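You operate a simulated robot arm through the tools that you are given. There is no shell and no other tool.

You are at the controls of a simulated robot arm. One attempt, no reset.

TASK
Spin the red-cap and green-cap tubes as the centrifuge card says.
Fine: from the purple rack into opposite buckets of the large centrifuge; speed and time from the card; they stay in, lid shut.

Only the result counts: the job must be done as asked and must still hold three seconds after the hand-in. Knocking over, shifting, dropping, spilling or breaking anything else fails it. Lids that push on must go on centred and level and be pressed home; caps that screw on are set level and turned clockwise until they are tight.

THE ROBOT
A 7-joint arm with a three-finger gripper, fixed in place. Base frame: the origin is on the floor under the middle of its stand, x ahead of it, y to its left, z up; the work surface is at about z = 85. Readings come in cm, rad, newtons and seconds.
With the tool pointing down near the work surface it reaches from about 10 to 86 cm from the base axis. Its first joint turns from -2.897 to 2.897 rad. Payload 2.94 kg.
The TCP is the grasp point between the finger pads, 3 cm short of the fingertips. In the tool frame z runs along the fingers and y along their closing line. The gripper opens to 13.2 cm; its body begins 10.7 cm behind the TCP.
Orientation is that of the tool frame in the base frame, as a unit quaternion [x, y, z, w]. With the fingers straight down and closing along the base's y, the tool's x points along the base's -x, its y along +y and its z along -z.

THE INTERFACE
- The arm moves only by the tool jog_arm. Its argument "targets" is a list that holds one entry, the list of rows, each a list of 6 numbers: the shift along the base's x, y, z in mm, then the turn, a rotation vector about the base's x, y, z in rad. In form: [[[x, y, z, wx, wy, wz], ...]]. A call has 1 to 20 rows; each row shifts and turns the commanded pose from where the row before left it. "jaw" is the opening in per cent of the stroke, from 0 (shut) to 100 (fully open), set as the call begins (left out, the last holds). Rows are played at 5 a second. More than 5 cm and 0.15 rad between two rows, or a gripper value outside its range, and nothing of the call is played. A pose out of reach is approached as far as the arm can. The call stops where the force on the tool passes 90 N (or 10 N more than at its start, if that is more) or the arm is blocked; 0.2 s more then pass. The fingers move at their own pace (about 3.74 cm/s each) and stop on an object; they squeeze with about 34 N. The grip force told is the motor's: it shows also when the fingers shut on nothing. Time passes only in rows, and 0.2 s behind the last, so rows that do not move let the fingers close. It gives the time, the measured TCP pose, the force on the tool (base axes), the opening and the grip force at its end, in the units of the frame above (readings bear some noise), with the torque about the TCP (base axes, N m) and any sound that the robot's microphone picked up, and new pictures: "pictures" is both (left out), scene, wrist or none.
- Cameras (640 x 400 px; columns grow to the right, rows downward): "scene" is fixed at [40.09, 50.02, 167.22]; the picture's right is [-0.79, -0.61, 0.00], its down [-0.43, 0.56, -0.71] and it looks along [0.43, -0.57, -0.70] (base axes); focal length 214 px, centre (320, 200). "wrist" rides on the gripper at [7.2, 0.3, -14.4] in the tool frame; the picture's right is [-0.04, 1.00, 0.00], its down [-0.88, -0.04, -0.48] and it looks along [-0.48, -0.02, 0.88] (tool axes); focal length 256 px, centre (320, 200).
- move_column(by): moves the trunk up (or, below 0, down) by that many cm; the arm rides with it, the base frame stays. It gives what a move gives, with no picture.
- locate(camera, pixels): for up to 12 pixels [column, row] of the newest picture of that camera ("zoom" is the newest enlarged one), the place [x, y, z] in the base frame of the surface seen there, good to about 0.2 cm. It takes no simulated time.
- close_up(camera, box): a new picture of the part [left, top, right, bottom] of that camera's present view, enlarged. It takes no simulated time.
- finish_job(): hands the job in; it is judged then, once.

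Open the gripper and draw the arm clear of the work before you hand the job in, unless the task says otherwise.

The tools are called after "Emit:" as name(argument=value, ...) on one line, values as JSON. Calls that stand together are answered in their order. jog_arm: Moves the arm, as the interface text tells. Its arguments: {"type":"object","properties":{"targets":{"type":"array","items":{"type":"array","items":{"type":"array","items":{"type":"number"}}}},"jaw":{"type":"number"},"pictures":{"type":"string","enum":["both","scene","wrist","none"]}},"required":["targets"]} The other tools are called the same way: move_column (by) moves the trunk up or down; locate (camera, pixels) gives the place of the surface under pixels of a picture; close_up (camera, box) takes an enlarged picture of a part of a camera's view; finish_job () hands the job in.

At the start:

```text
time_s: 0.0
ee_pos: [51.28, -9.47, 151.21]
tool_rot: [0.0, 1.0, 0.0, 0.0]
wrist_force: [-0.4, 0.3, -0.1]
wrist_torque: [0.01, 0.02, -0.02]
width: 13.21
finger_force: 0.0
trunk travel left (down, up): [-45.0, 9.0]
```

scene: 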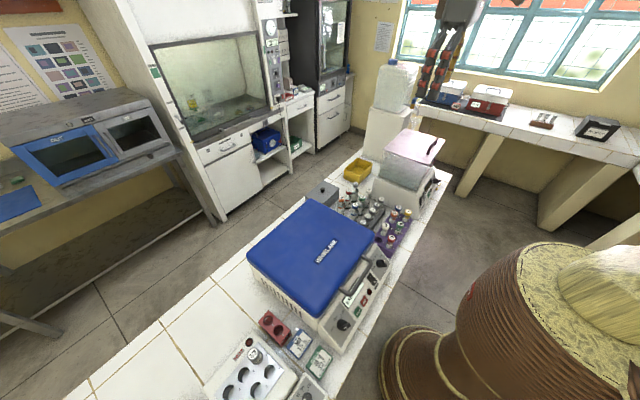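
wrist: 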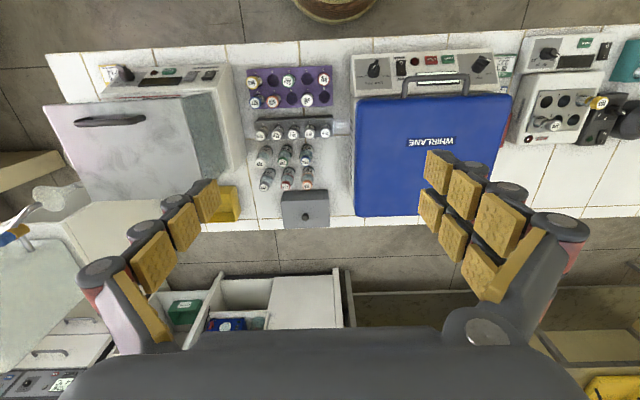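

The wrist view shows two centrifuges, a grey-lidded one on the left and the blue one (350-510, 50-215), with the purple rack at (290,87). I take close-ups to see the details.

Emit:
close_up(camera="wrist", box=[230, 50, 360, 130])

Emit:
close_up(camera="wrist", box=[340, 40, 520, 150])

Emit:
close_up(camera="wrist", box=[480, 20, 640, 160])

Emit:
close_up(camera="scene", box=[200, 300, 360, 400])

Emit:
close_up(camera="scene", box=[300, 240, 400, 360])

Emit:
close_up(camera="scene", box=[310, 120, 460, 260])

```text
4.92 times, centred on (295, 90) of wrist
```

zoom: 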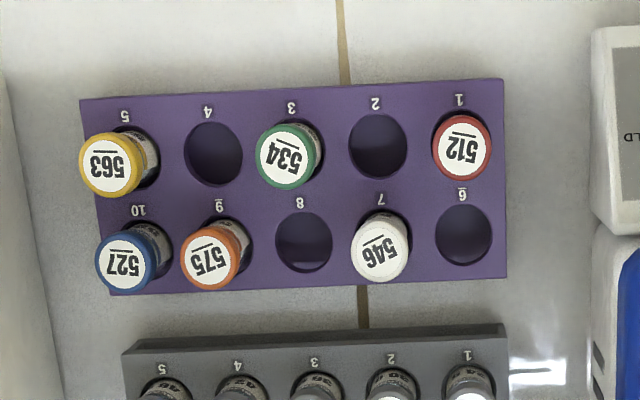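

```text
3.56 times, centred on (430, 95) of wrist
```

zoom: 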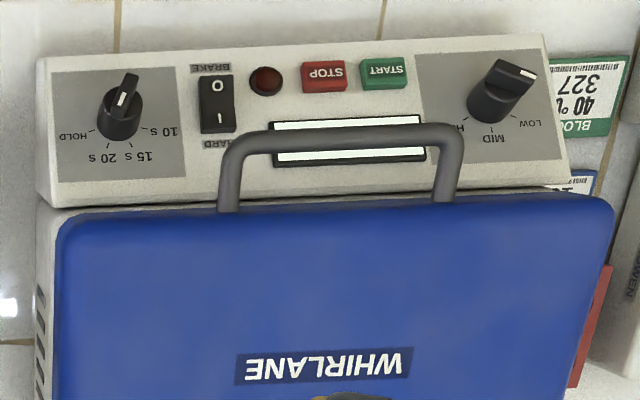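

```text
2.86 times, centred on (560, 90) of wrist
```

zoom: 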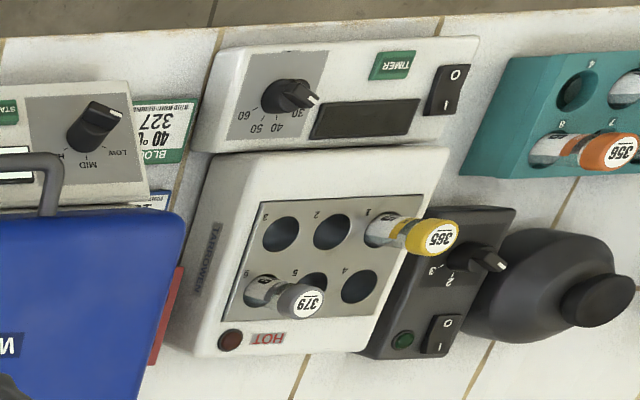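

```text
4.00 times, centred on (280, 350) of scene
```

zoom: 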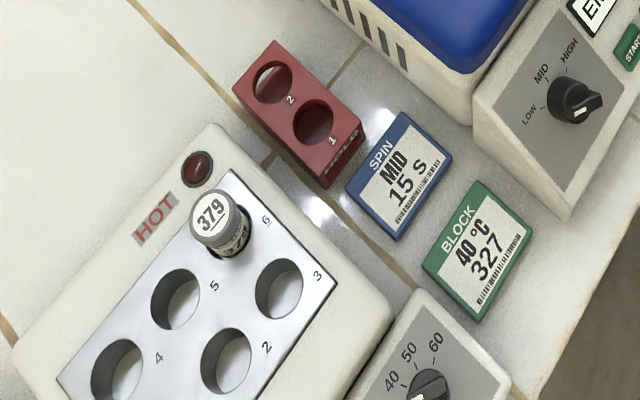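

```text
3.33 times, centred on (350, 300) of scene
```

zoom: 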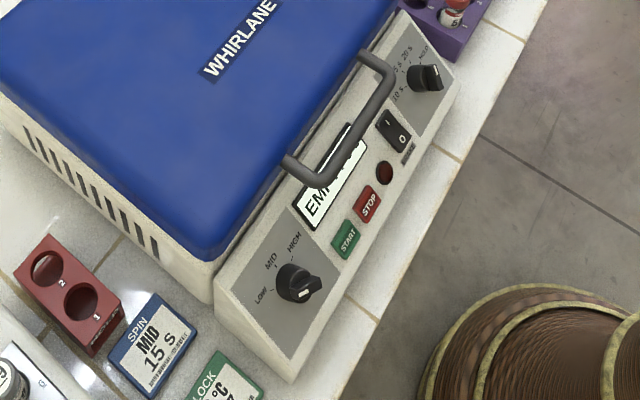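

```text
2.86 times, centred on (385, 190) of scene
```

zoom: 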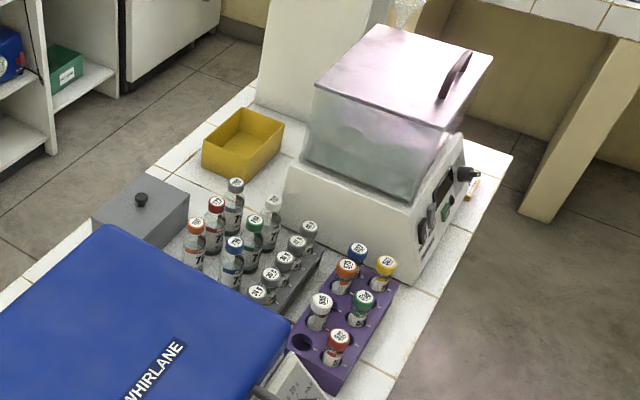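

The spin card (blue, scene near (300,343)) reads MID, 15 S; red cap 512 is in slot 1 and green cap 534 in slot 3 of the purple rack. Now I measure positions of the tubes, lid, handle and knobs.

Emit:
locate(camera="wrist", pixels=[[324, 79], [288, 81], [358, 100], [510, 98], [358, 213], [498, 212], [404, 88], [466, 86], [435, 76], [373, 68], [480, 62], [430, 140]])

Emit:
locate(camera="scene", pixels=[[348, 320], [342, 326], [342, 324], [381, 262], [348, 291], [364, 271], [369, 291], [358, 302], [365, 302], [350, 310], [371, 279], [300, 343]])

Emit:
close_up(camera="scene", box=[325, 250, 395, 340])

```text
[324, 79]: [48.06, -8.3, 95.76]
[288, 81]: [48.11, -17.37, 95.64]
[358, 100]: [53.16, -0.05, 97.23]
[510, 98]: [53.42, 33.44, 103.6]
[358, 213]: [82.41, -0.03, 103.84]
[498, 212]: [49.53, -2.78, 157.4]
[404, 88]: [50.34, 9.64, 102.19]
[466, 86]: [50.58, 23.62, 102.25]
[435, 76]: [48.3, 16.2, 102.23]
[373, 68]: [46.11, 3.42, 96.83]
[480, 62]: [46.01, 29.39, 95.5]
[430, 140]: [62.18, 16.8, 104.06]
```

```text
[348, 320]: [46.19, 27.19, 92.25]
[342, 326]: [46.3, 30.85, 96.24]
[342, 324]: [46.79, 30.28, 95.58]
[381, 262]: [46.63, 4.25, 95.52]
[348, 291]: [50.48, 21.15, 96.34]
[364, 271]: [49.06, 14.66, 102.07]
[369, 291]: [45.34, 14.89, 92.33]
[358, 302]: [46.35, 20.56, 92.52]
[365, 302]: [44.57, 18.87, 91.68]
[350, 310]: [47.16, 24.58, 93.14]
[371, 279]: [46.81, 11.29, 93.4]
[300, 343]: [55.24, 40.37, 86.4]
```

```text
4.44 times, centred on (360, 295) of scene
```

zoom: 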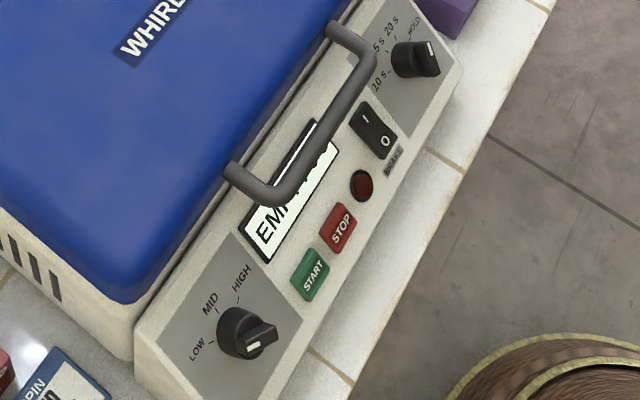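

The lid top is at z≈104 spanning x 50–82, y 0–33, and the handle bar runs y≈9.6–23.6 near x≈48, z≈102. I measure the gripper's own fingers in the wrist picture and more of the panel.

Emit:
locate(camera="wrist", pixels=[[205, 200], [180, 225], [152, 262], [440, 170], [467, 190], [497, 218], [432, 212], [453, 238], [482, 270], [430, 152], [216, 182], [422, 192]])

Emit:
locate(camera="zoom", pixels=[[240, 330], [253, 347], [262, 325], [210, 303], [312, 278], [338, 228], [195, 350], [243, 275], [415, 60], [432, 45], [391, 27], [378, 82]])

Emit:
close_up(camera="wrist", box=[345, 45, 425, 95])

Emit:
close_up(camera="wrist", box=[430, 45, 520, 101])

```text
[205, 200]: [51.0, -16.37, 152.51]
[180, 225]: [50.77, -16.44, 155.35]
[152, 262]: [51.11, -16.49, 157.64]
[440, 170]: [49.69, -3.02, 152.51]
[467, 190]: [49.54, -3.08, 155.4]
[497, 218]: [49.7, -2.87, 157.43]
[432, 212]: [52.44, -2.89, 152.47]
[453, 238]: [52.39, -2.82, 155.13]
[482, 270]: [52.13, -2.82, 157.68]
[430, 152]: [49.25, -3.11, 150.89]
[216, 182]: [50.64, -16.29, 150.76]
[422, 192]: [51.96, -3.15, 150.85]
```

```text
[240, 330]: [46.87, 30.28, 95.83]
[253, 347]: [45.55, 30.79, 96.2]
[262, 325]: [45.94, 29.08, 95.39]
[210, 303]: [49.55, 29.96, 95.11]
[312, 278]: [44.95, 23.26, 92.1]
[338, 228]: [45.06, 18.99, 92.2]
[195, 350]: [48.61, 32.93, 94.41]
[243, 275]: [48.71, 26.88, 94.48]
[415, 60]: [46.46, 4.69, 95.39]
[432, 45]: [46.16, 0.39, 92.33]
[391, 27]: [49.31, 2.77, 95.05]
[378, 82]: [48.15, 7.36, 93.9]
```

```text
8.00 times, centred on (385, 70) of wrist
```

zoom: 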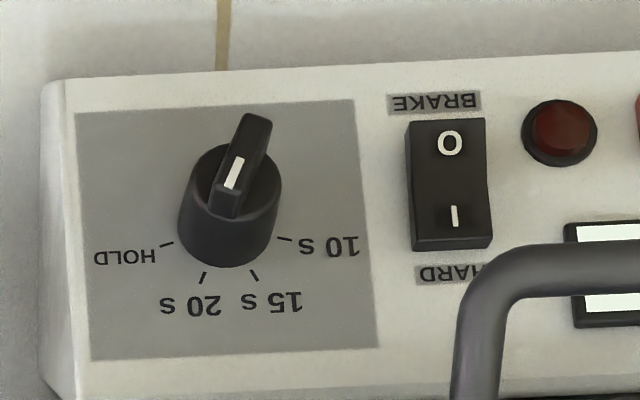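

```text
7.11 times, centred on (475, 73) of wrist
```

zoom: 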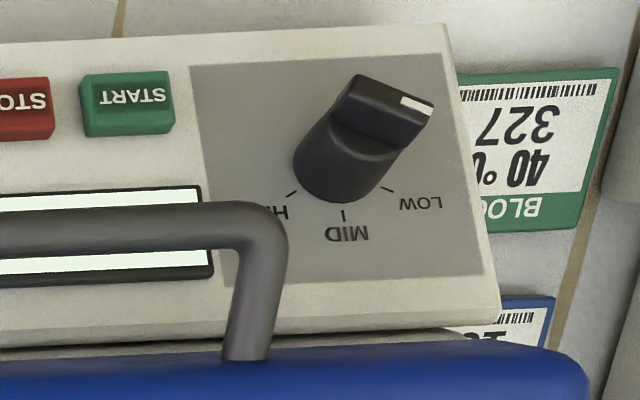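

Finger pads: one finger on the −y side, two on the +y side ±1.4 cm apart in x. Handle and panel need a closer look, so I lower the trunk 20 cm (TCP to z≈131, clear of everything).

Emit:
move_column(by=-20)

```text
time_s: 2.2
ee_pos: [51.36, -9.52, 131.3]
tool_rot: [0.001, 1.0, -0.001, 0.0]
wrist_force: [-0.1, 0.4, -0.5]
wrist_torque: [0.0, -0.01, 0.0]
width: 13.2
finger_force: 0.0
trunk travel left (down, up): [-25.0, 29.0]
```

TCP is at (51.4,−9.5,131.3). I move to about (40,16.5,125) to view the panel and handle from nearer.

Emit:
jog_arm(targets=[[[-19, 43, -10, 0, 0, 0], [-19, 43, -10, 0, 0, 0], [-19, 43, -10, 0, 0, 0], [-19, 43, -10, 0, 0, 0], [-19, 43, -10, 0, 0, 0], [-19, 43, -10, 0, 0, 0], [0, 0, 0, 0, 0, 0]]])

```text
time_s: 3.8
ee_pos: [40.24, 16.17, 125.13]
tool_rot: [0.001, 1.0, 0.001, 0.0]
wrist_force: [0.2, 0.3, 0.6]
wrist_torque: [-0.02, -0.04, 0.02]
width: 13.19
finger_force: 0.1
trunk travel left (down, up): [-25.0, 29.0]
```

scene: 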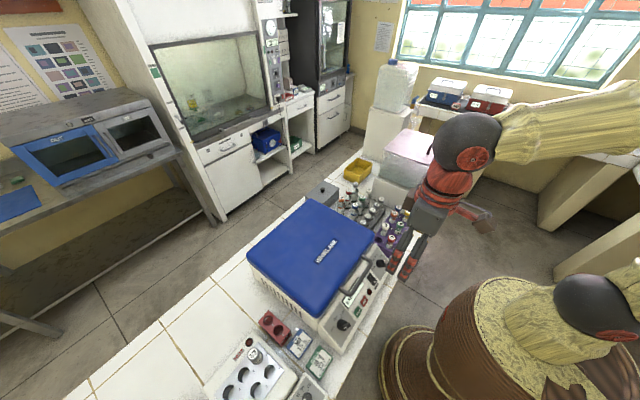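
wrist: 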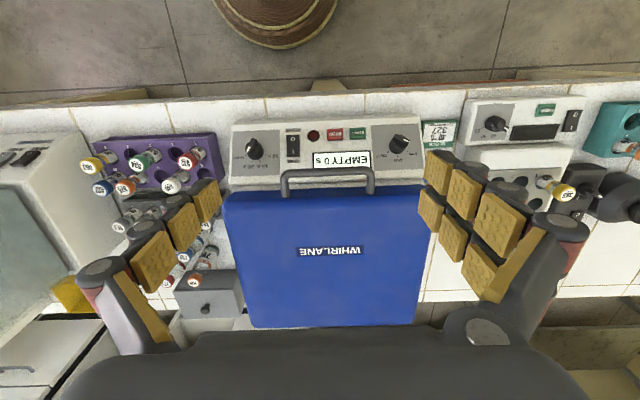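

The wrist now sees the panel at rows 120–185 and the handle at (328,178). I take close-ups of handle and knobs.

Emit:
close_up(camera="wrist", box=[225, 110, 325, 210])

Emit:
close_up(camera="wrist", box=[320, 110, 430, 210])

Emit:
locate(camera="wrist", pixels=[[285, 173], [328, 171], [371, 171], [284, 190], [372, 190], [240, 130], [240, 180], [270, 180], [310, 120], [415, 175], [330, 192], [330, 198]])

Emit:
close_up(camera="scene", box=[240, 190, 400, 350])

```text
4.00 times, centred on (275, 160) of wrist
```

zoom: 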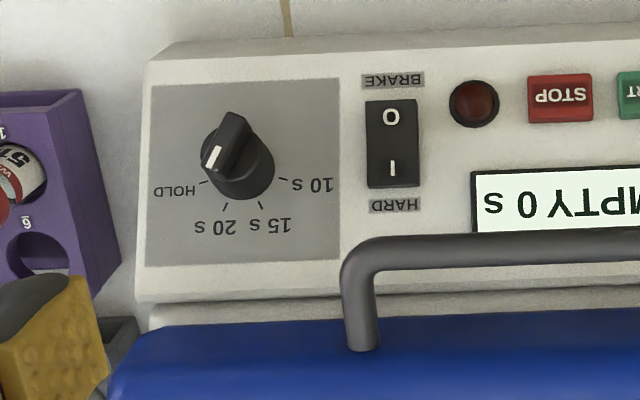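

```text
4.00 times, centred on (375, 160) of wrist
```

zoom: 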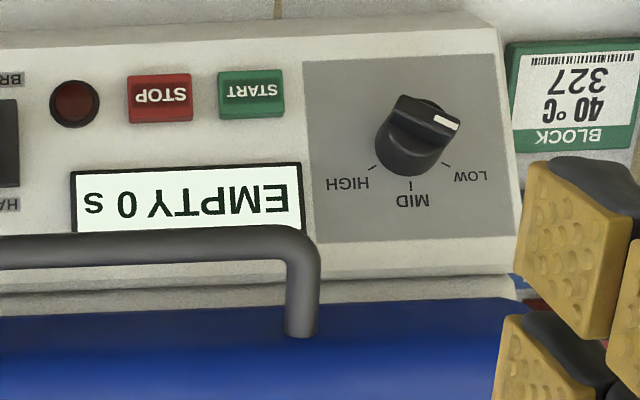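

```text
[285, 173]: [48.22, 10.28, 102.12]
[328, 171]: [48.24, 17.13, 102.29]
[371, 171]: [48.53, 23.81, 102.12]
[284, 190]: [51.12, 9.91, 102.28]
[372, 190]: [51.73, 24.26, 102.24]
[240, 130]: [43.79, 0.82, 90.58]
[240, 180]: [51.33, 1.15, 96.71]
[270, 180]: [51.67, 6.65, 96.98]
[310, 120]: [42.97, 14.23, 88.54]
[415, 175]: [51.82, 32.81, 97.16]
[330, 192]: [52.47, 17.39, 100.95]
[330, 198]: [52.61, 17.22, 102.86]
```

```text
2.50 times, centred on (320, 270) of scene
```

zoom: 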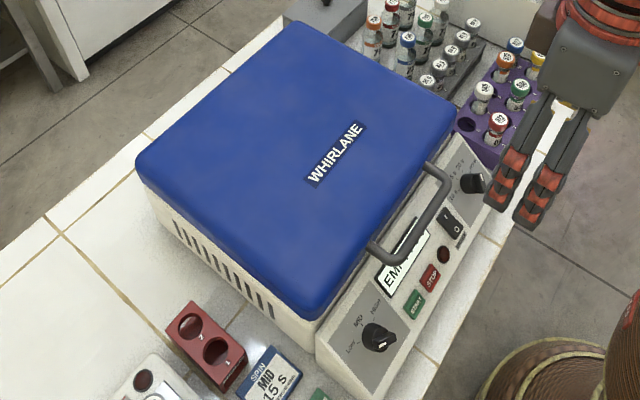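

Panel slope is about 39° and the handle gap between bar (x≈48.3) and lid edge (x≈52.5) is about 3 cm. I look closer at the gripper fingers at scene (405,260) to measure their thickness.

Emit:
close_up(camera="scene", box=[370, 190, 490, 290])

Emit:
locate(camera="zoom", pixels=[[134, 400], [163, 378], [190, 330], [200, 415], [225, 438], [262, 400], [150, 355], [175, 345], [220, 390], [280, 360], [235, 300], [330, 310]])

```text
4.00 times, centred on (430, 240) of scene
```

zoom: 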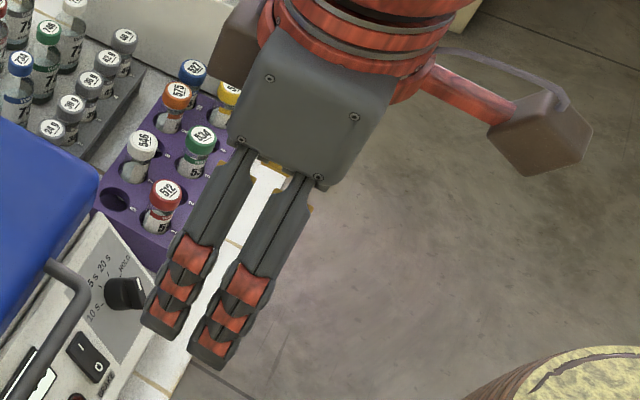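

```text
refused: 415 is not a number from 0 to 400
```

The scene zoom shows the two +y fingers' backs at (170,310) and (225,330). I measure their outer surfaces.

Emit:
locate(camera="zoom", pixels=[[162, 318], [175, 288], [192, 252], [210, 338], [228, 310], [245, 280], [147, 318], [185, 320], [192, 345], [236, 345], [225, 200], [290, 230]])

```text
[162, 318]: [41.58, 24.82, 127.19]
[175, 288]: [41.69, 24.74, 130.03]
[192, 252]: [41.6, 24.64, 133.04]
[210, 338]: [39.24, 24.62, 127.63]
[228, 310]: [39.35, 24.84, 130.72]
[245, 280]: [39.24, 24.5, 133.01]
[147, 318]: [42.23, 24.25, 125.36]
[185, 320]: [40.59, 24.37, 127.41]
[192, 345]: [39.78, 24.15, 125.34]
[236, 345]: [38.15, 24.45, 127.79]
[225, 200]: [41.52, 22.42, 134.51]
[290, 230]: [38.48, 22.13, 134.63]
```

Fingers are about 2 cm thick, so one fits in the handle gap. I turn the tool +90° about z then tilt it 45° toward +x, so the fingers close across the bar, with the jaw at about 30 %.

Emit:
jog_arm(targets=[[[0, 0, 0, 0, 0, 0.1428], [0, 0, 0, 0, 0, 0.1428], [0, 0, 0, 0, 0, 0.1428], [0, 0, 0, 0, 0, 0.1428], [0, 0, 0, 0, 0, 0.1428], [0, 0, 0, 0, 0, 0.1428], [0, 0, 0, 0, 0, 0.1428], [0, 0, 0, 0, 0, 0.1428], [0, 0, 0, 0, 0, 0.1428], [0, 0, 0, 0, 0, 0.1428], [0, 0, 0, 0, 0, 0.1428], [0, 0, 0, 0, -0.131, 0], [0, 0, 0, 0, -0.131, 0], [0, 0, 0, 0, -0.131, 0], [0, 0, 0, 0, -0.131, 0], [0, 0, 0, 0, -0.131, 0], [0, 0, 0, 0, -0.131, 0], [0, 0, 0, 0, 0, 0]]], jaw=30)

```text
time_s: 7.6
ee_pos: [39.9, 16.32, 125.32]
tool_rot: [0.653, -0.653, 0.272, -0.271]
wrist_force: [0.1, -0.2, 1.2]
wrist_torque: [0.02, 0.0, 0.02]
width: 3.93
finger_force: 0.0
trunk travel left (down, up): [-25.0, 29.0]
```

scene: 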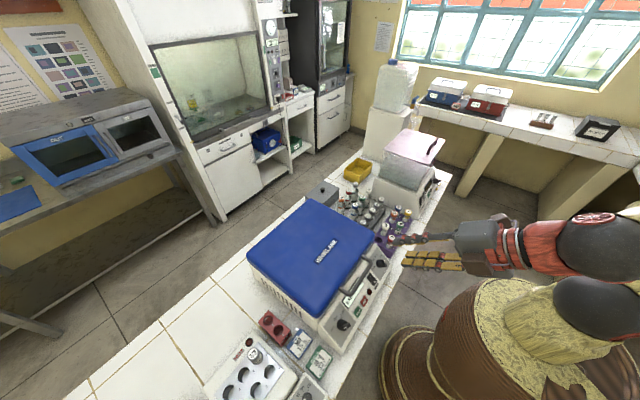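
wrist: 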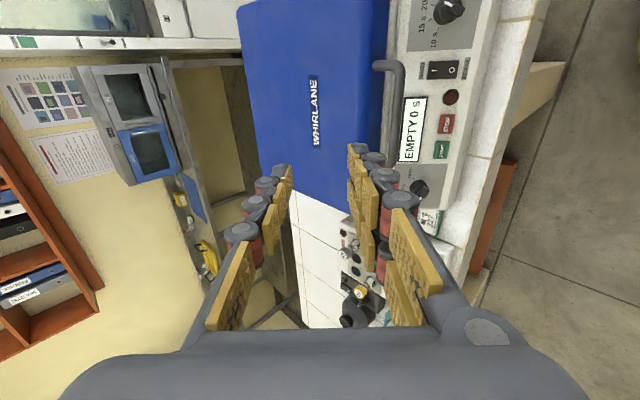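

Orientation is right (tool z = (0.71,0,−0.71)), width 3.9 cm. I measure the bar more exactly before approaching.

Emit:
close_up(camera="wrist", box=[340, 40, 460, 180])

Emit:
locate(camera="wrist", pixels=[[393, 80], [397, 80], [401, 80], [393, 110], [397, 110], [401, 110], [404, 100], [390, 100], [380, 66], [387, 30], [385, 120], [390, 130]])

Emit:
locate(camera="scene", pixels=[[364, 271], [366, 273], [363, 269], [360, 277], [375, 259], [352, 283], [310, 305], [318, 314], [325, 322], [280, 283]])

```text
2.86 times, centred on (400, 110) of wrist
```

zoom: 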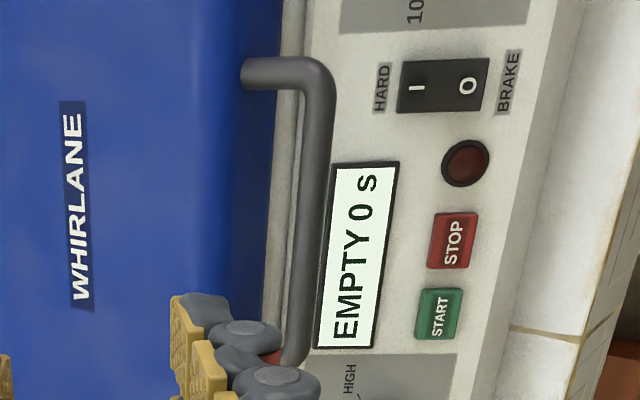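

```text
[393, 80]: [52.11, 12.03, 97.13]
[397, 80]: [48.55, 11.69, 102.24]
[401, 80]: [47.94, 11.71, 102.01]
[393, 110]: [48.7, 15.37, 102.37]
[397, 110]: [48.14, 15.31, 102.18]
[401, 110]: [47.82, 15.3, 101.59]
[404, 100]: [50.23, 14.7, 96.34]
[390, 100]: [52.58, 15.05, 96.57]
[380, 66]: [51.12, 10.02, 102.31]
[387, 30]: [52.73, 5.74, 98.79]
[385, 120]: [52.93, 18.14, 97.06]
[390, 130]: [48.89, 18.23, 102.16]
```

```text
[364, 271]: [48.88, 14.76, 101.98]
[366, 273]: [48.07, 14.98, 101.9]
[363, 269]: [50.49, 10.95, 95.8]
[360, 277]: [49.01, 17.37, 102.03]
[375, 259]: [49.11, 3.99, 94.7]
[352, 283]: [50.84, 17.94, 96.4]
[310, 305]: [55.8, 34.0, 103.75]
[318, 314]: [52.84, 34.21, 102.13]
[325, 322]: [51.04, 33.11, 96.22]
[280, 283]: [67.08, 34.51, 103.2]
```

Bar centre ≈ (48.45, y, 101.55), radius ≈0.75. I narrow the jaw to 24 % and go to a pre-approach point 7 cm behind the bar along the tool axis.

Emit:
jog_arm(targets=[[[5, 1, -44, 0, 0, 0], [6, 1, -44, 0, 0, 0], [6, 1, -44, 0, 0, 0], [6, 1, -43, 0, 0, 0], [0, 0, 0, 0, 0, 0]]], jaw=24)

```text
time_s: 8.8
ee_pos: [42.21, 17.28, 107.69]
tool_rot: [0.653, -0.653, 0.271, -0.272]
wrist_force: [0.3, 0.4, 0.8]
wrist_torque: [-0.02, 0.02, -0.02]
width: 3.17
finger_force: 0.0
trunk travel left (down, up): [-25.0, 29.0]
```

scene: 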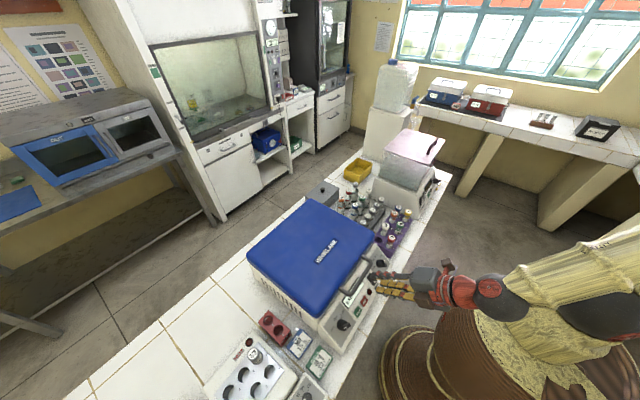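
wrist: 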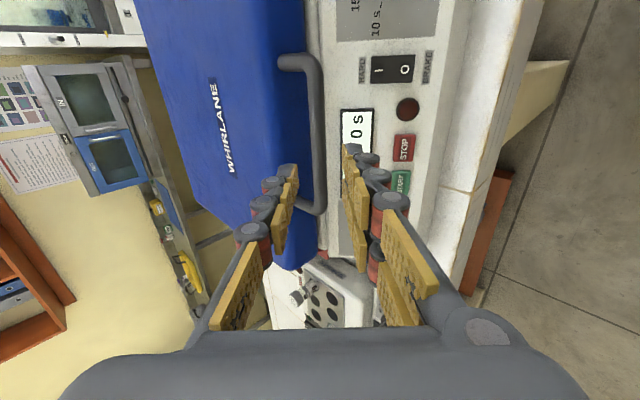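

The bar (column ~315) lies between the fingers. I advance 7 cm along the tool axis so the fingers straddle the bar.

Emit:
jog_arm(targets=[[[17, -1, -16, 0, 0, 0], [17, -2, -17, 0, 0, 0], [16, -1, -16, 0, 0, 0], [0, 0, 0, 0, 0, 0]]])

```text
time_s: 9.8
ee_pos: [47.34, 16.45, 102.81]
tool_rot: [-0.653, 0.653, -0.272, 0.272]
wrist_force: [-0.2, -0.5, -0.1]
wrist_torque: [-0.03, 0.0, -0.02]
width: 3.16
finger_force: 0.1
trunk travel left (down, up): [-25.0, 29.0]
```

scene: 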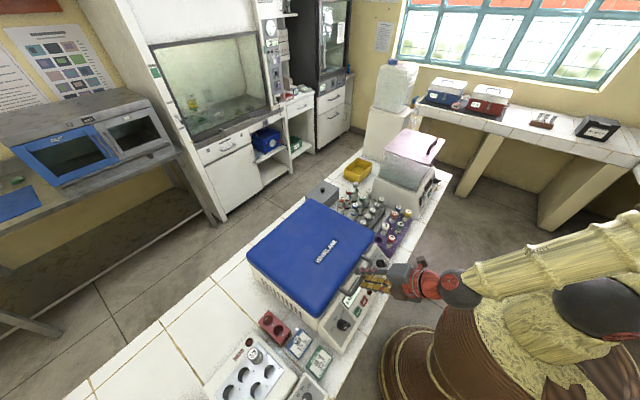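
wrist: 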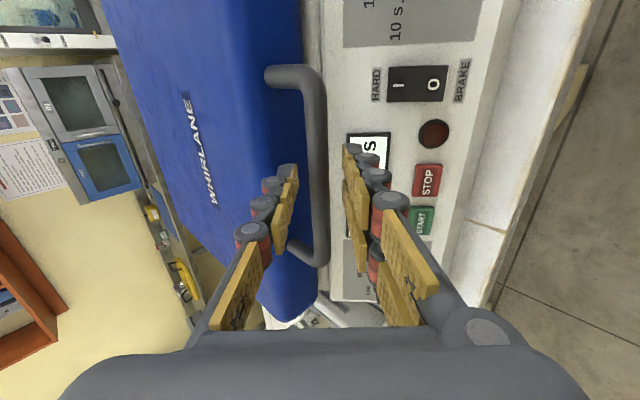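

The bar sits between the fingers with no force. I close the jaw on it.

Emit:
jog_arm(targets=[[[0, 0, 0, 0, 0, 0], [0, 0, 0, 0, 0, 0], [0, 0, 0, 0, 0, 0], [0, 0, 0, 0, 0, 0], [0, 0, 0, 0, 0, 0]]], jaw=0)

```text
time_s: 11.0
ee_pos: [47.37, 16.46, 102.98]
tool_rot: [0.654, -0.653, 0.271, -0.271]
wrist_force: [8.1, 0.1, 6.0]
wrist_torque: [-0.4, -0.22, 0.2]
width: 1.31
finger_force: 39.7
trunk travel left (down, up): [-25.0, 29.0]
```

scene: 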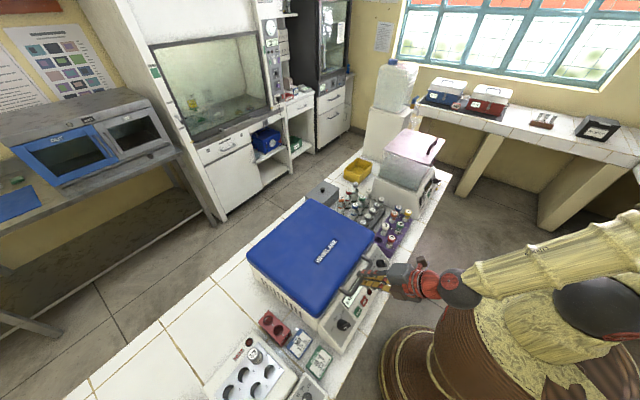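
wrist: 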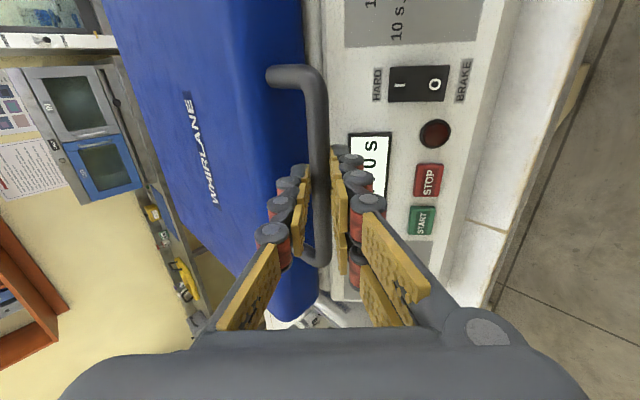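

The bar is gripped (width 1.3 cm, 40 N). I lift the first few centimetres along an arc about an assumed hinge near (82, 99) and watch the force.

Emit:
jog_arm(targets=[[[0.8, 0, 8.4, 0, 0, 0], [0.9, 0, 8.3, 0, 0, 0], [2.5, 0, 16.7, 0, 0, 0], [0, 0, 0, 0, 0, 0]]])

```text
time_s: 12.0
ee_pos: [47.84, 16.5, 106.16]
tool_rot: [0.654, -0.652, 0.271, -0.271]
wrist_force: [14.3, 17.0, -6.8]
wrist_torque: [0.58, -0.09, 0.95]
width: 1.33
finger_force: 39.4
trunk travel left (down, up): [-25.0, 29.0]
```

scene: 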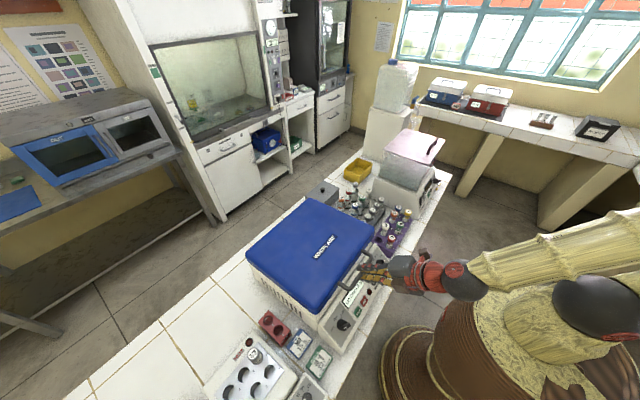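
wrist: 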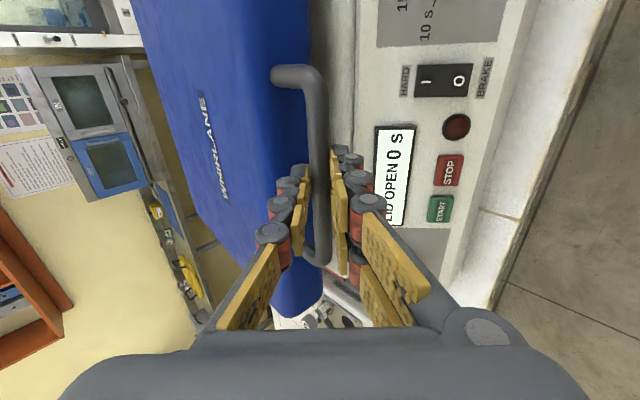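

The display now reads "LID OPEN", lid rises with modest force. I continue the arc to about 0.5 rad.

Emit:
jog_arm(targets=[[[3.4, 0, 16.5, 0, 0, 0], [4.2, 0, 16.2, 0, 0, 0], [5, 0, 16.1, 0, 0, 0], [5.7, 0, 15.8, 0, 0, 0], [6.6, 0, 15.5, 0, 0, 0], [7.3, 0, 15.1, 0, 0, 0], [8.1, 0, 14.8, 0, 0, 0], [8.8, 0, 14.3, 0, 0, 0], [0, 0, 0, 0, 0, 0]]])

```text
time_s: 14.0
ee_pos: [52.66, 16.29, 118.63]
tool_rot: [-0.653, 0.653, -0.271, 0.27]
wrist_force: [4.5, 14.3, -1.6]
wrist_torque: [-0.02, -0.02, 0.11]
width: 1.32
finger_force: 39.9
trunk travel left (down, up): [-25.0, 29.0]
```

scene: 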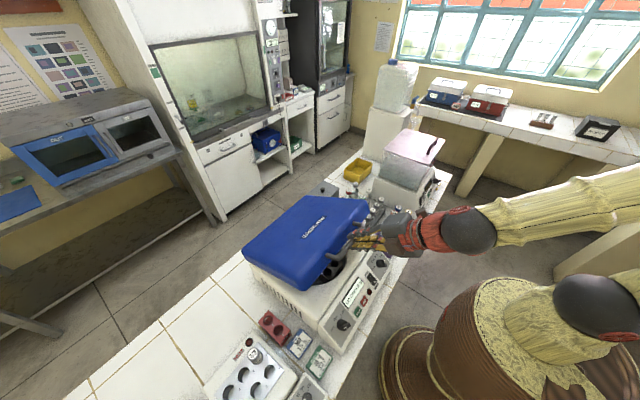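
wrist: 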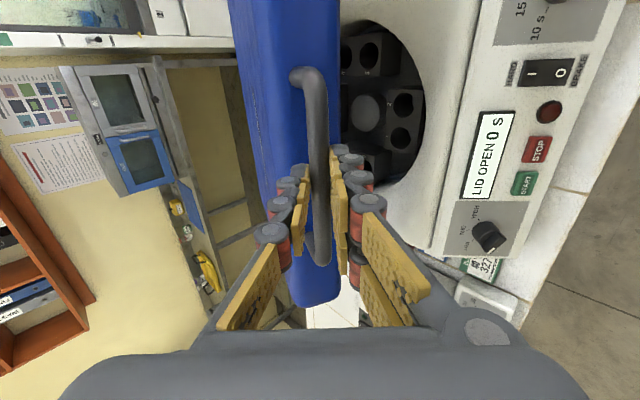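

The lid swings freely; buckets with holes are visible at wrist (370,100). I continue the arc from 0.5 to 1.0 rad.

Emit:
jog_arm(targets=[[[9.5, 0, 13.9, 0, 0, 0], [10.2, 0, 13.4, 0, 0, 0], [10.9, 0, 12.8, 0, 0, 0], [11.4, 0, 12.3, 0, 0, 0], [12.1, 0, 11.7, 0, 0, 0], [12.6, 0, 11.1, 0, 0, 0], [13.2, 0, 10.5, 0, 0, 0], [13.7, 0, 9.8, 0, 0, 0], [14.2, 0, 9.1, 0, 0, 0], [14.6, 0, 8.3, 0, 0, 0], [0, 0, 0, 0, 0, 0]]])

```text
time_s: 16.4
ee_pos: [64.58, 16.38, 130.11]
tool_rot: [-0.653, 0.653, -0.272, 0.273]
wrist_force: [-6.6, 0.2, 16.5]
wrist_torque: [-0.08, -0.19, -0.16]
width: 1.29
finger_force: 40.0
trunk travel left (down, up): [-25.0, 29.0]
```

scene: 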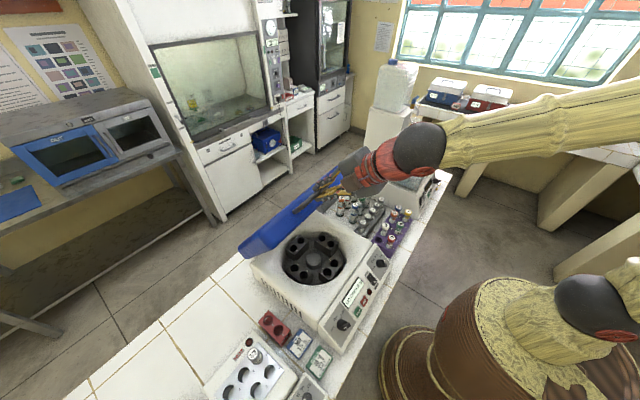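
wrist: 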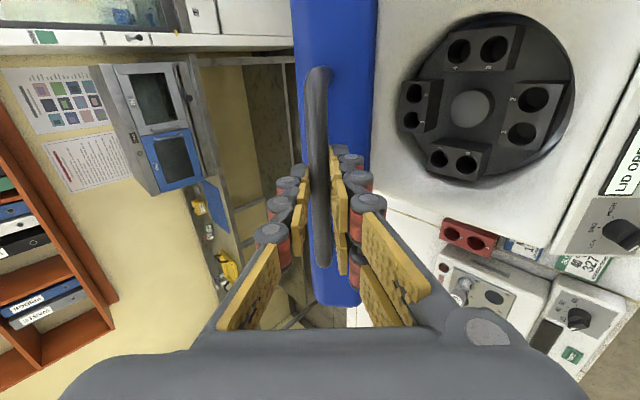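

Rotor with four two-hole buckets is visible at wrist (485,100). Force is 16 N upward, so I continue the arc to ~1.3 rad with slightly more rise.

Emit:
jog_arm(targets=[[[15, 0, 8.5, 0, 0, 0], [15.3, 0, 7.5, 0, 0, 0], [15.7, 0, 6.5, 0, 0, 0], [16, 0, 5.5, 0, 0, 0], [16.2, 0, 4.6, 0, 0, 0], [16.4, 0, 3.7, 0, 0, 0], [0, 0, 0, 0, 0, 0]]])

```text
time_s: 18.0
ee_pos: [73.99, 16.24, 134.01]
tool_rot: [-0.652, 0.653, -0.272, 0.273]
wrist_force: [-6.4, 2.3, 26.9]
wrist_torque: [0.07, -0.28, -0.18]
width: 1.29
finger_force: 39.3
trunk travel left (down, up): [-25.0, 29.0]
```

scene: 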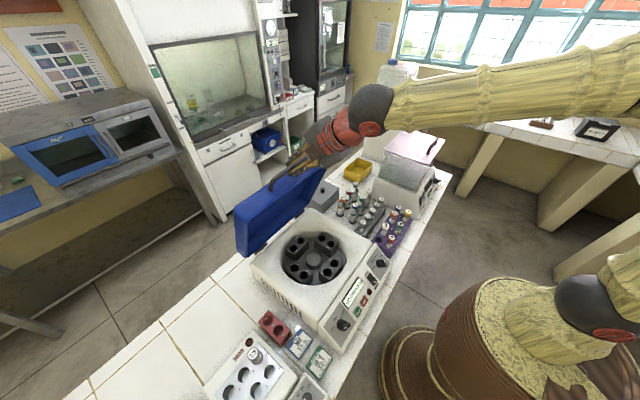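
wrist: 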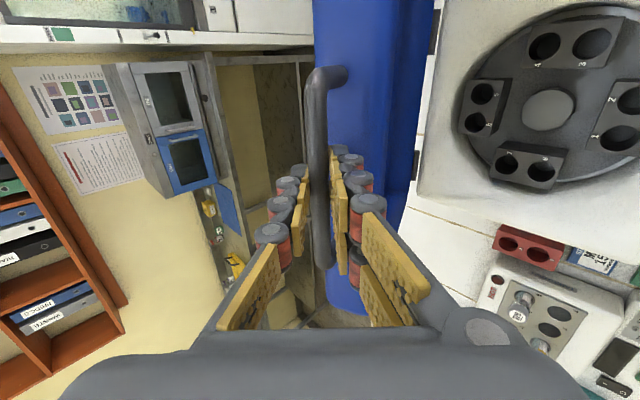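

The radial force (27 N outward) means my arc is a bit inside the true one. I shift slightly up and carry on toward vertical.

Emit:
jog_arm(targets=[[[0, 0, 2, 0, 0, 0], [16.6, 0, 4, 0, 0, 0], [16.7, 0, 2, 0, 0, 0], [16.8, 0, 1.2, 0, 0, 0], [0, 0, 0, 0, 0, 0]]])

```text
time_s: 19.2
ee_pos: [79.07, 16.26, 134.97]
tool_rot: [-0.652, 0.653, -0.272, 0.273]
wrist_force: [-3.1, 7.1, 27.2]
wrist_torque: [0.35, -0.27, -0.14]
width: 1.32
finger_force: 39.6
trunk travel left (down, up): [-25.0, 29.0]
```

scene: 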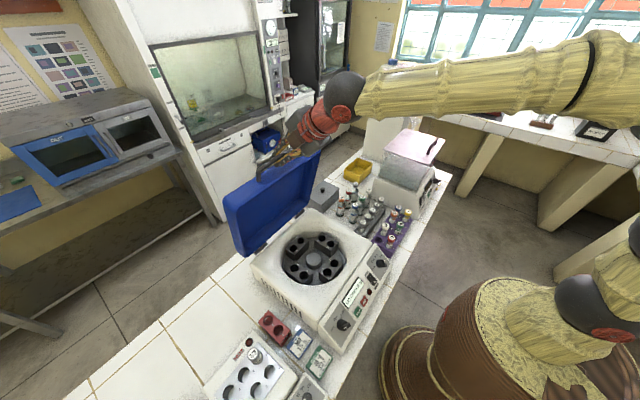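
wrist: 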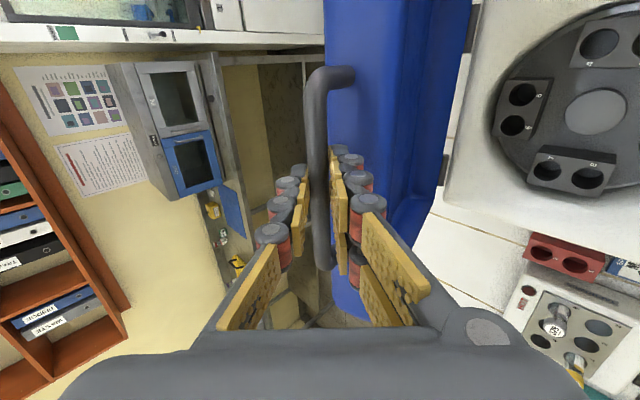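

The lid is near vertical. I measure points on it in the scene picture to find the angle and hinge line.

Emit:
locate(camera="scene", pixels=[[226, 200], [245, 188], [315, 155], [250, 245], [240, 225], [270, 215], [300, 190], [290, 155], [235, 235], [318, 195]])

Emit:
close_up(camera="scene", box=[210, 120, 370, 260])

```text
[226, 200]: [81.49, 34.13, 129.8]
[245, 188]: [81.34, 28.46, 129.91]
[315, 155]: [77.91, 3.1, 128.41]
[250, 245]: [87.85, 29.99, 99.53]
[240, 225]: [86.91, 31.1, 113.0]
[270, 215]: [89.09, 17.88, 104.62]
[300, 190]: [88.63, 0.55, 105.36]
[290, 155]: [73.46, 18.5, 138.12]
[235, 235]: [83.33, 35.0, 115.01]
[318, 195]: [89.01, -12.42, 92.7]
```

```text
2.86 times, centred on (290, 190) of scene
```

zoom: 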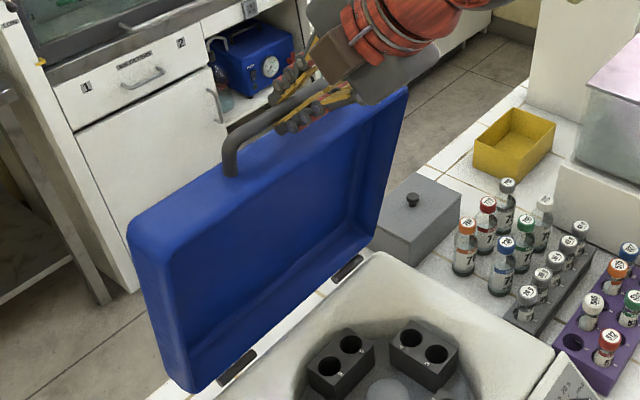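

Fitting points gives a hinge near (84.2, 98), radius ≈35.9, and the lid at about 78°. I continue the arc toward 90° with that centre.

Emit:
jog_arm(targets=[[[8.9, 0, 2.5, 0, 0, 0], [8.9, 0, 1.5, 0, 0, 0], [17.7, 0, 1, 0, 0, 0], [18, 0, 0, 0, 0, 0], [0, 0, 0, 0, 0, 0]]])

```text
time_s: 20.4
ee_pos: [84.4, 16.3, 135.09]
tool_rot: [-0.652, 0.653, -0.272, 0.272]
wrist_force: [1.3, 7.3, 22.9]
wrist_torque: [0.4, -0.25, -0.19]
width: 1.3
finger_force: 39.0
trunk travel left (down, up): [-25.0, 29.0]
```

scene: 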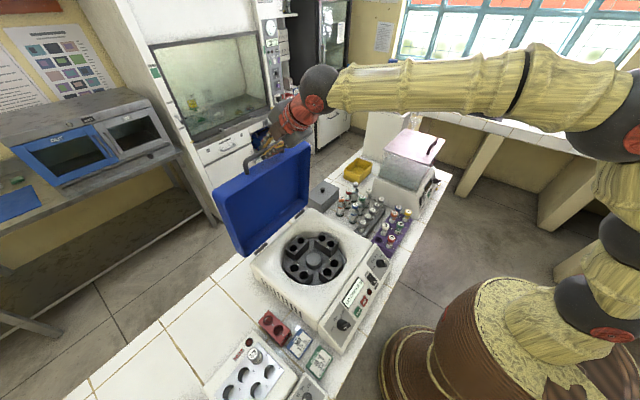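
wrist: 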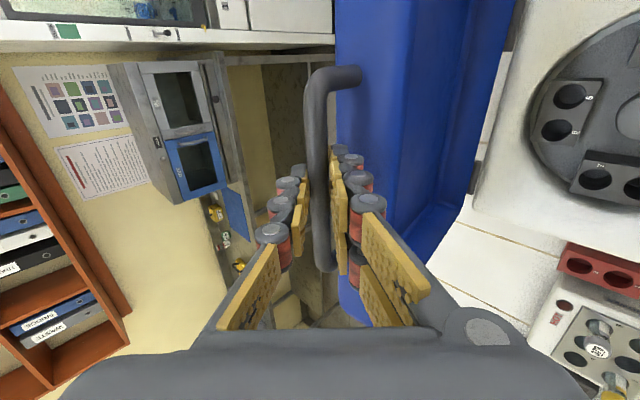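

Still tracking well at x=84.4 with only ~23 N. Two more steps to pass vertical.

Emit:
jog_arm(targets=[[[9, 0, -0.2, 0, 0, 0], [9, 0, -0.6, 0, 0, 0], [8.8, 0, -0.9, 0, 0, 0], [8.8, 0, -1.2, 0, 0, 0], [0, 0, 0, 0, 0, 0]]])

```text
time_s: 21.6
ee_pos: [88.1, 16.21, 135.01]
tool_rot: [-0.652, 0.653, -0.272, 0.272]
wrist_force: [4.1, 5.5, 27.6]
wrist_torque: [0.21, -0.34, -0.35]
width: 1.27
finger_force: 39.4
trunk travel left (down, up): [-25.0, 29.0]
```

scene: 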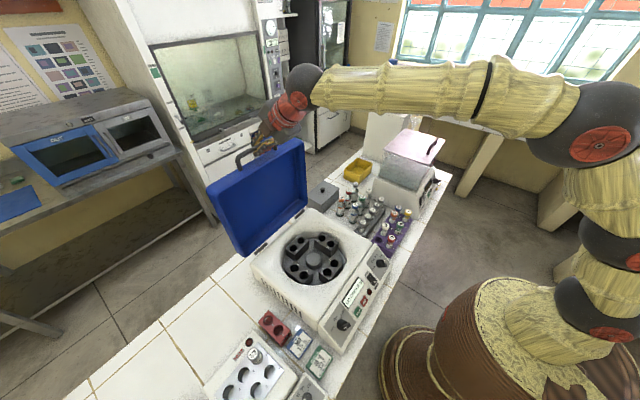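
wrist: 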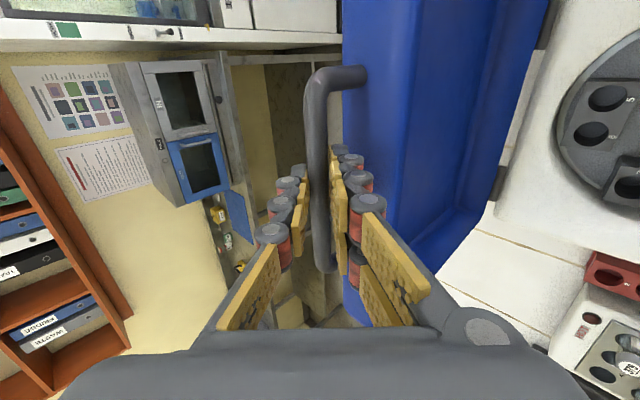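

The lid is just past vertical (~93°). I open the jaw slightly to see whether it holds by itself.

Emit:
jog_arm(targets=[[[0, 0, 0, 0, 0, 0], [0, 0, 0, 0, 0, 0], [0, 0, 0, 0, 0, 0], [0, 0, 0, 0, 0, 0]]], jaw=24)

```text
time_s: 22.6
ee_pos: [88.25, 16.28, 134.53]
tool_rot: [-0.653, 0.654, -0.27, 0.27]
wrist_force: [-0.6, -0.4, 0.0]
wrist_torque: [0.01, 0.0, -0.01]
width: 3.2
finger_force: 0.1
trunk travel left (down, up): [-25.0, 29.0]
```

scene: 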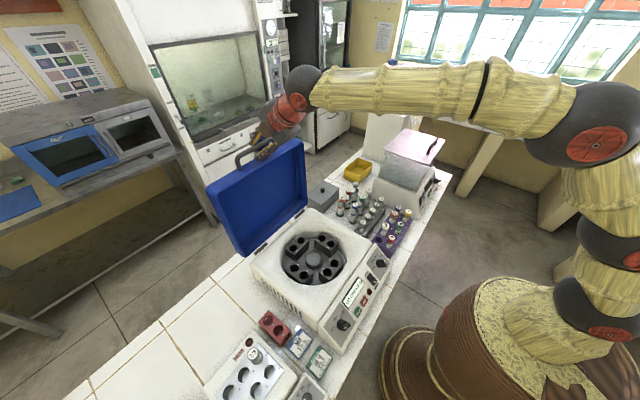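
wrist: 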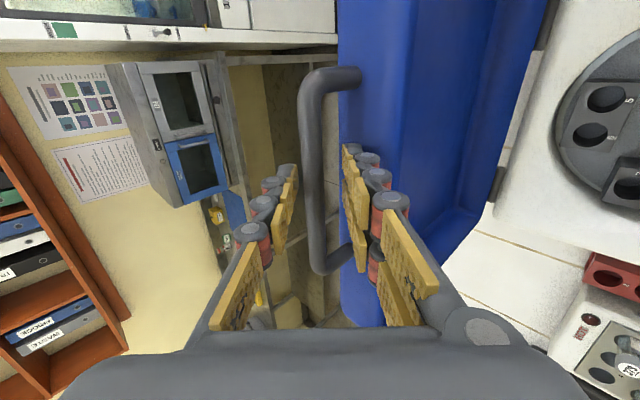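

The lid stays open by itself. I retreat along the tool axis, up and back.

Emit:
jog_arm(targets=[[[-14, 0, 14, 0, 0, 0], [-14, 0, 14, 0, 0, 0], [-21, 0, 21, 0, 0, 0], [-30, 0, 25, 0, 0, 0], [-40, 0, 20, 0, 0, 0], [-45, 0, 0, 0, 0, 0], [-45, 0, 0, 0, 0, 0], [-45, 0, 0, 0, 0, 0], [0, 0, 0, 0, 0, 0]]])

```text
time_s: 24.6
ee_pos: [63.07, 16.03, 144.3]
tool_rot: [0.653, -0.653, 0.271, -0.27]
wrist_force: [-1.5, 0.5, 0.1]
wrist_torque: [-0.01, 0.02, -0.03]
width: 3.18
finger_force: 0.1
trunk travel left (down, up): [-25.0, 29.0]
```

scene: 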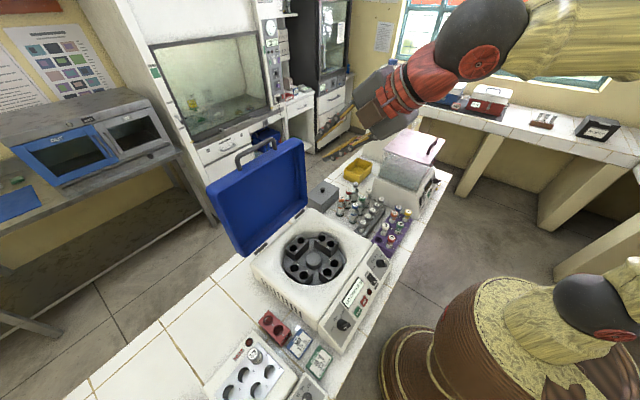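
wrist: 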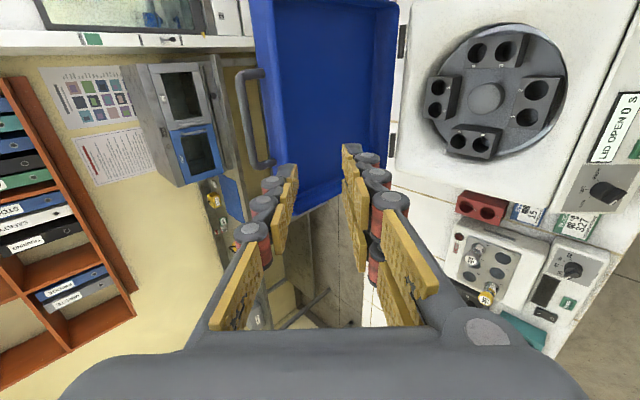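

Lid remains open. I zoom in on the rotor from the scene and wrist cameras.

Emit:
close_up(camera="scene", box=[265, 215, 365, 300])

Emit:
close_up(camera="wrist", box=[400, 10, 600, 180])

Emit:
locate(camera="wrist", pixels=[[477, 53], [507, 50], [537, 88], [527, 117], [457, 140], [481, 143], [437, 86], [435, 108], [486, 99], [492, 45], [534, 102], [469, 132]])

```text
4.71 times, centred on (315, 258) of scene
```

zoom: 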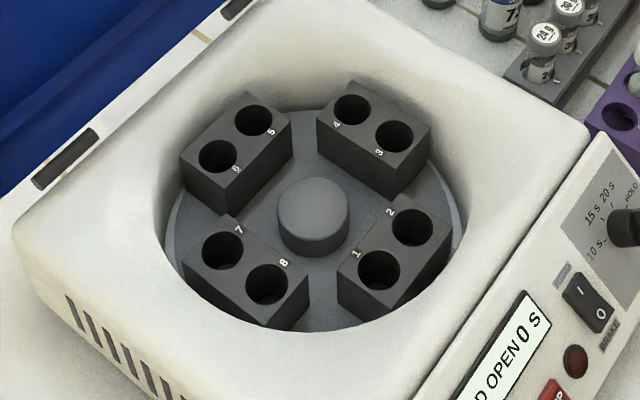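

```text
2.35 times, centred on (500, 95) of wrist
```

zoom: 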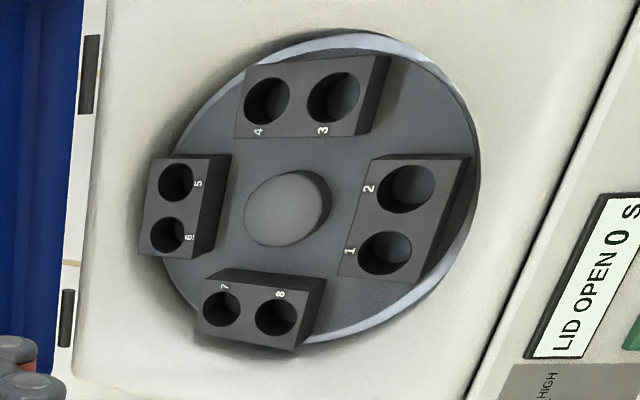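

```text
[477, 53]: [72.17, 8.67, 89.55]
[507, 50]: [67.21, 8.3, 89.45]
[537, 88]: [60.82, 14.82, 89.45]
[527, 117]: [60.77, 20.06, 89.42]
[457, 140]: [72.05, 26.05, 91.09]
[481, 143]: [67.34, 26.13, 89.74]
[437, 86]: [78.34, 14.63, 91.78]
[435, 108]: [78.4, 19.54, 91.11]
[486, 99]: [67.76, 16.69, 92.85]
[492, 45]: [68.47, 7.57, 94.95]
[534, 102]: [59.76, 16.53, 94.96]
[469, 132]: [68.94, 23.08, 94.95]
```

Buckets: holes 1/2 front, 3/4 at −y, 5/6 back, 7/8 at +y, rotor centre ≈ (69.5,17.3); 3↔7 are opposite. I untilt the tool (fingers down, closing along x, single finger on +x) and move over the purple rack.

Emit:
jog_arm(targets=[[[0, 0, 0, 0, 0.131, 0], [0, 0, 0, 0, 0.131, 0], [0, 0, 0, 0, 0.131, 0], [0, 0, 0, 0, 0.131, 0], [0, 0, 0, 0, 0.131, 0], [0, 0, 0, 0, 0.1304, 0], [-15, -35, -20, 0, 0, 0], [-15, -35, -20, 0, 0, 0], [-15, -35, -20, 0, 0, 0], [-15, -35, -20, 0, 0, 0], [-15, -35, -20, 0, 0, 0], [-15, -35, -20, 0, 0, 0], [-15, -35, -20, 0, 0, 0], [0, 0, 0, 0, 0, 0]]], jaw=50)

```text
time_s: 27.6
ee_pos: [52.38, -8.31, 129.74]
tool_rot: [0.707, -0.707, 0.0, 0.0]
wrist_force: [0.0, -0.9, -0.1]
wrist_torque: [0.03, -0.01, -0.01]
width: 6.61
finger_force: 0.1
trunk travel left (down, up): [-25.0, 29.0]
```

scene: 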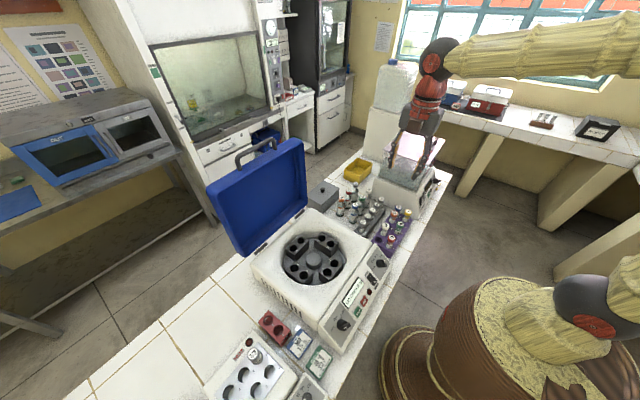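
wrist: 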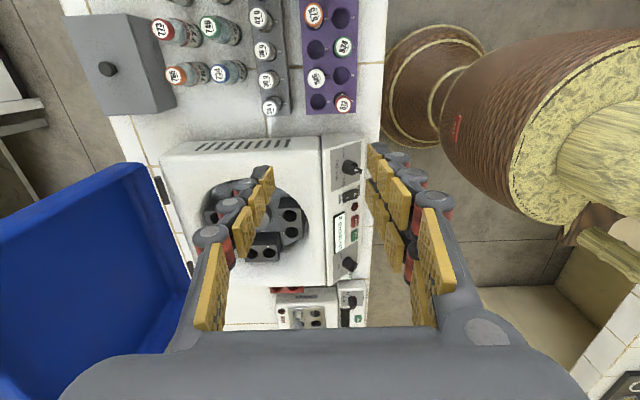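

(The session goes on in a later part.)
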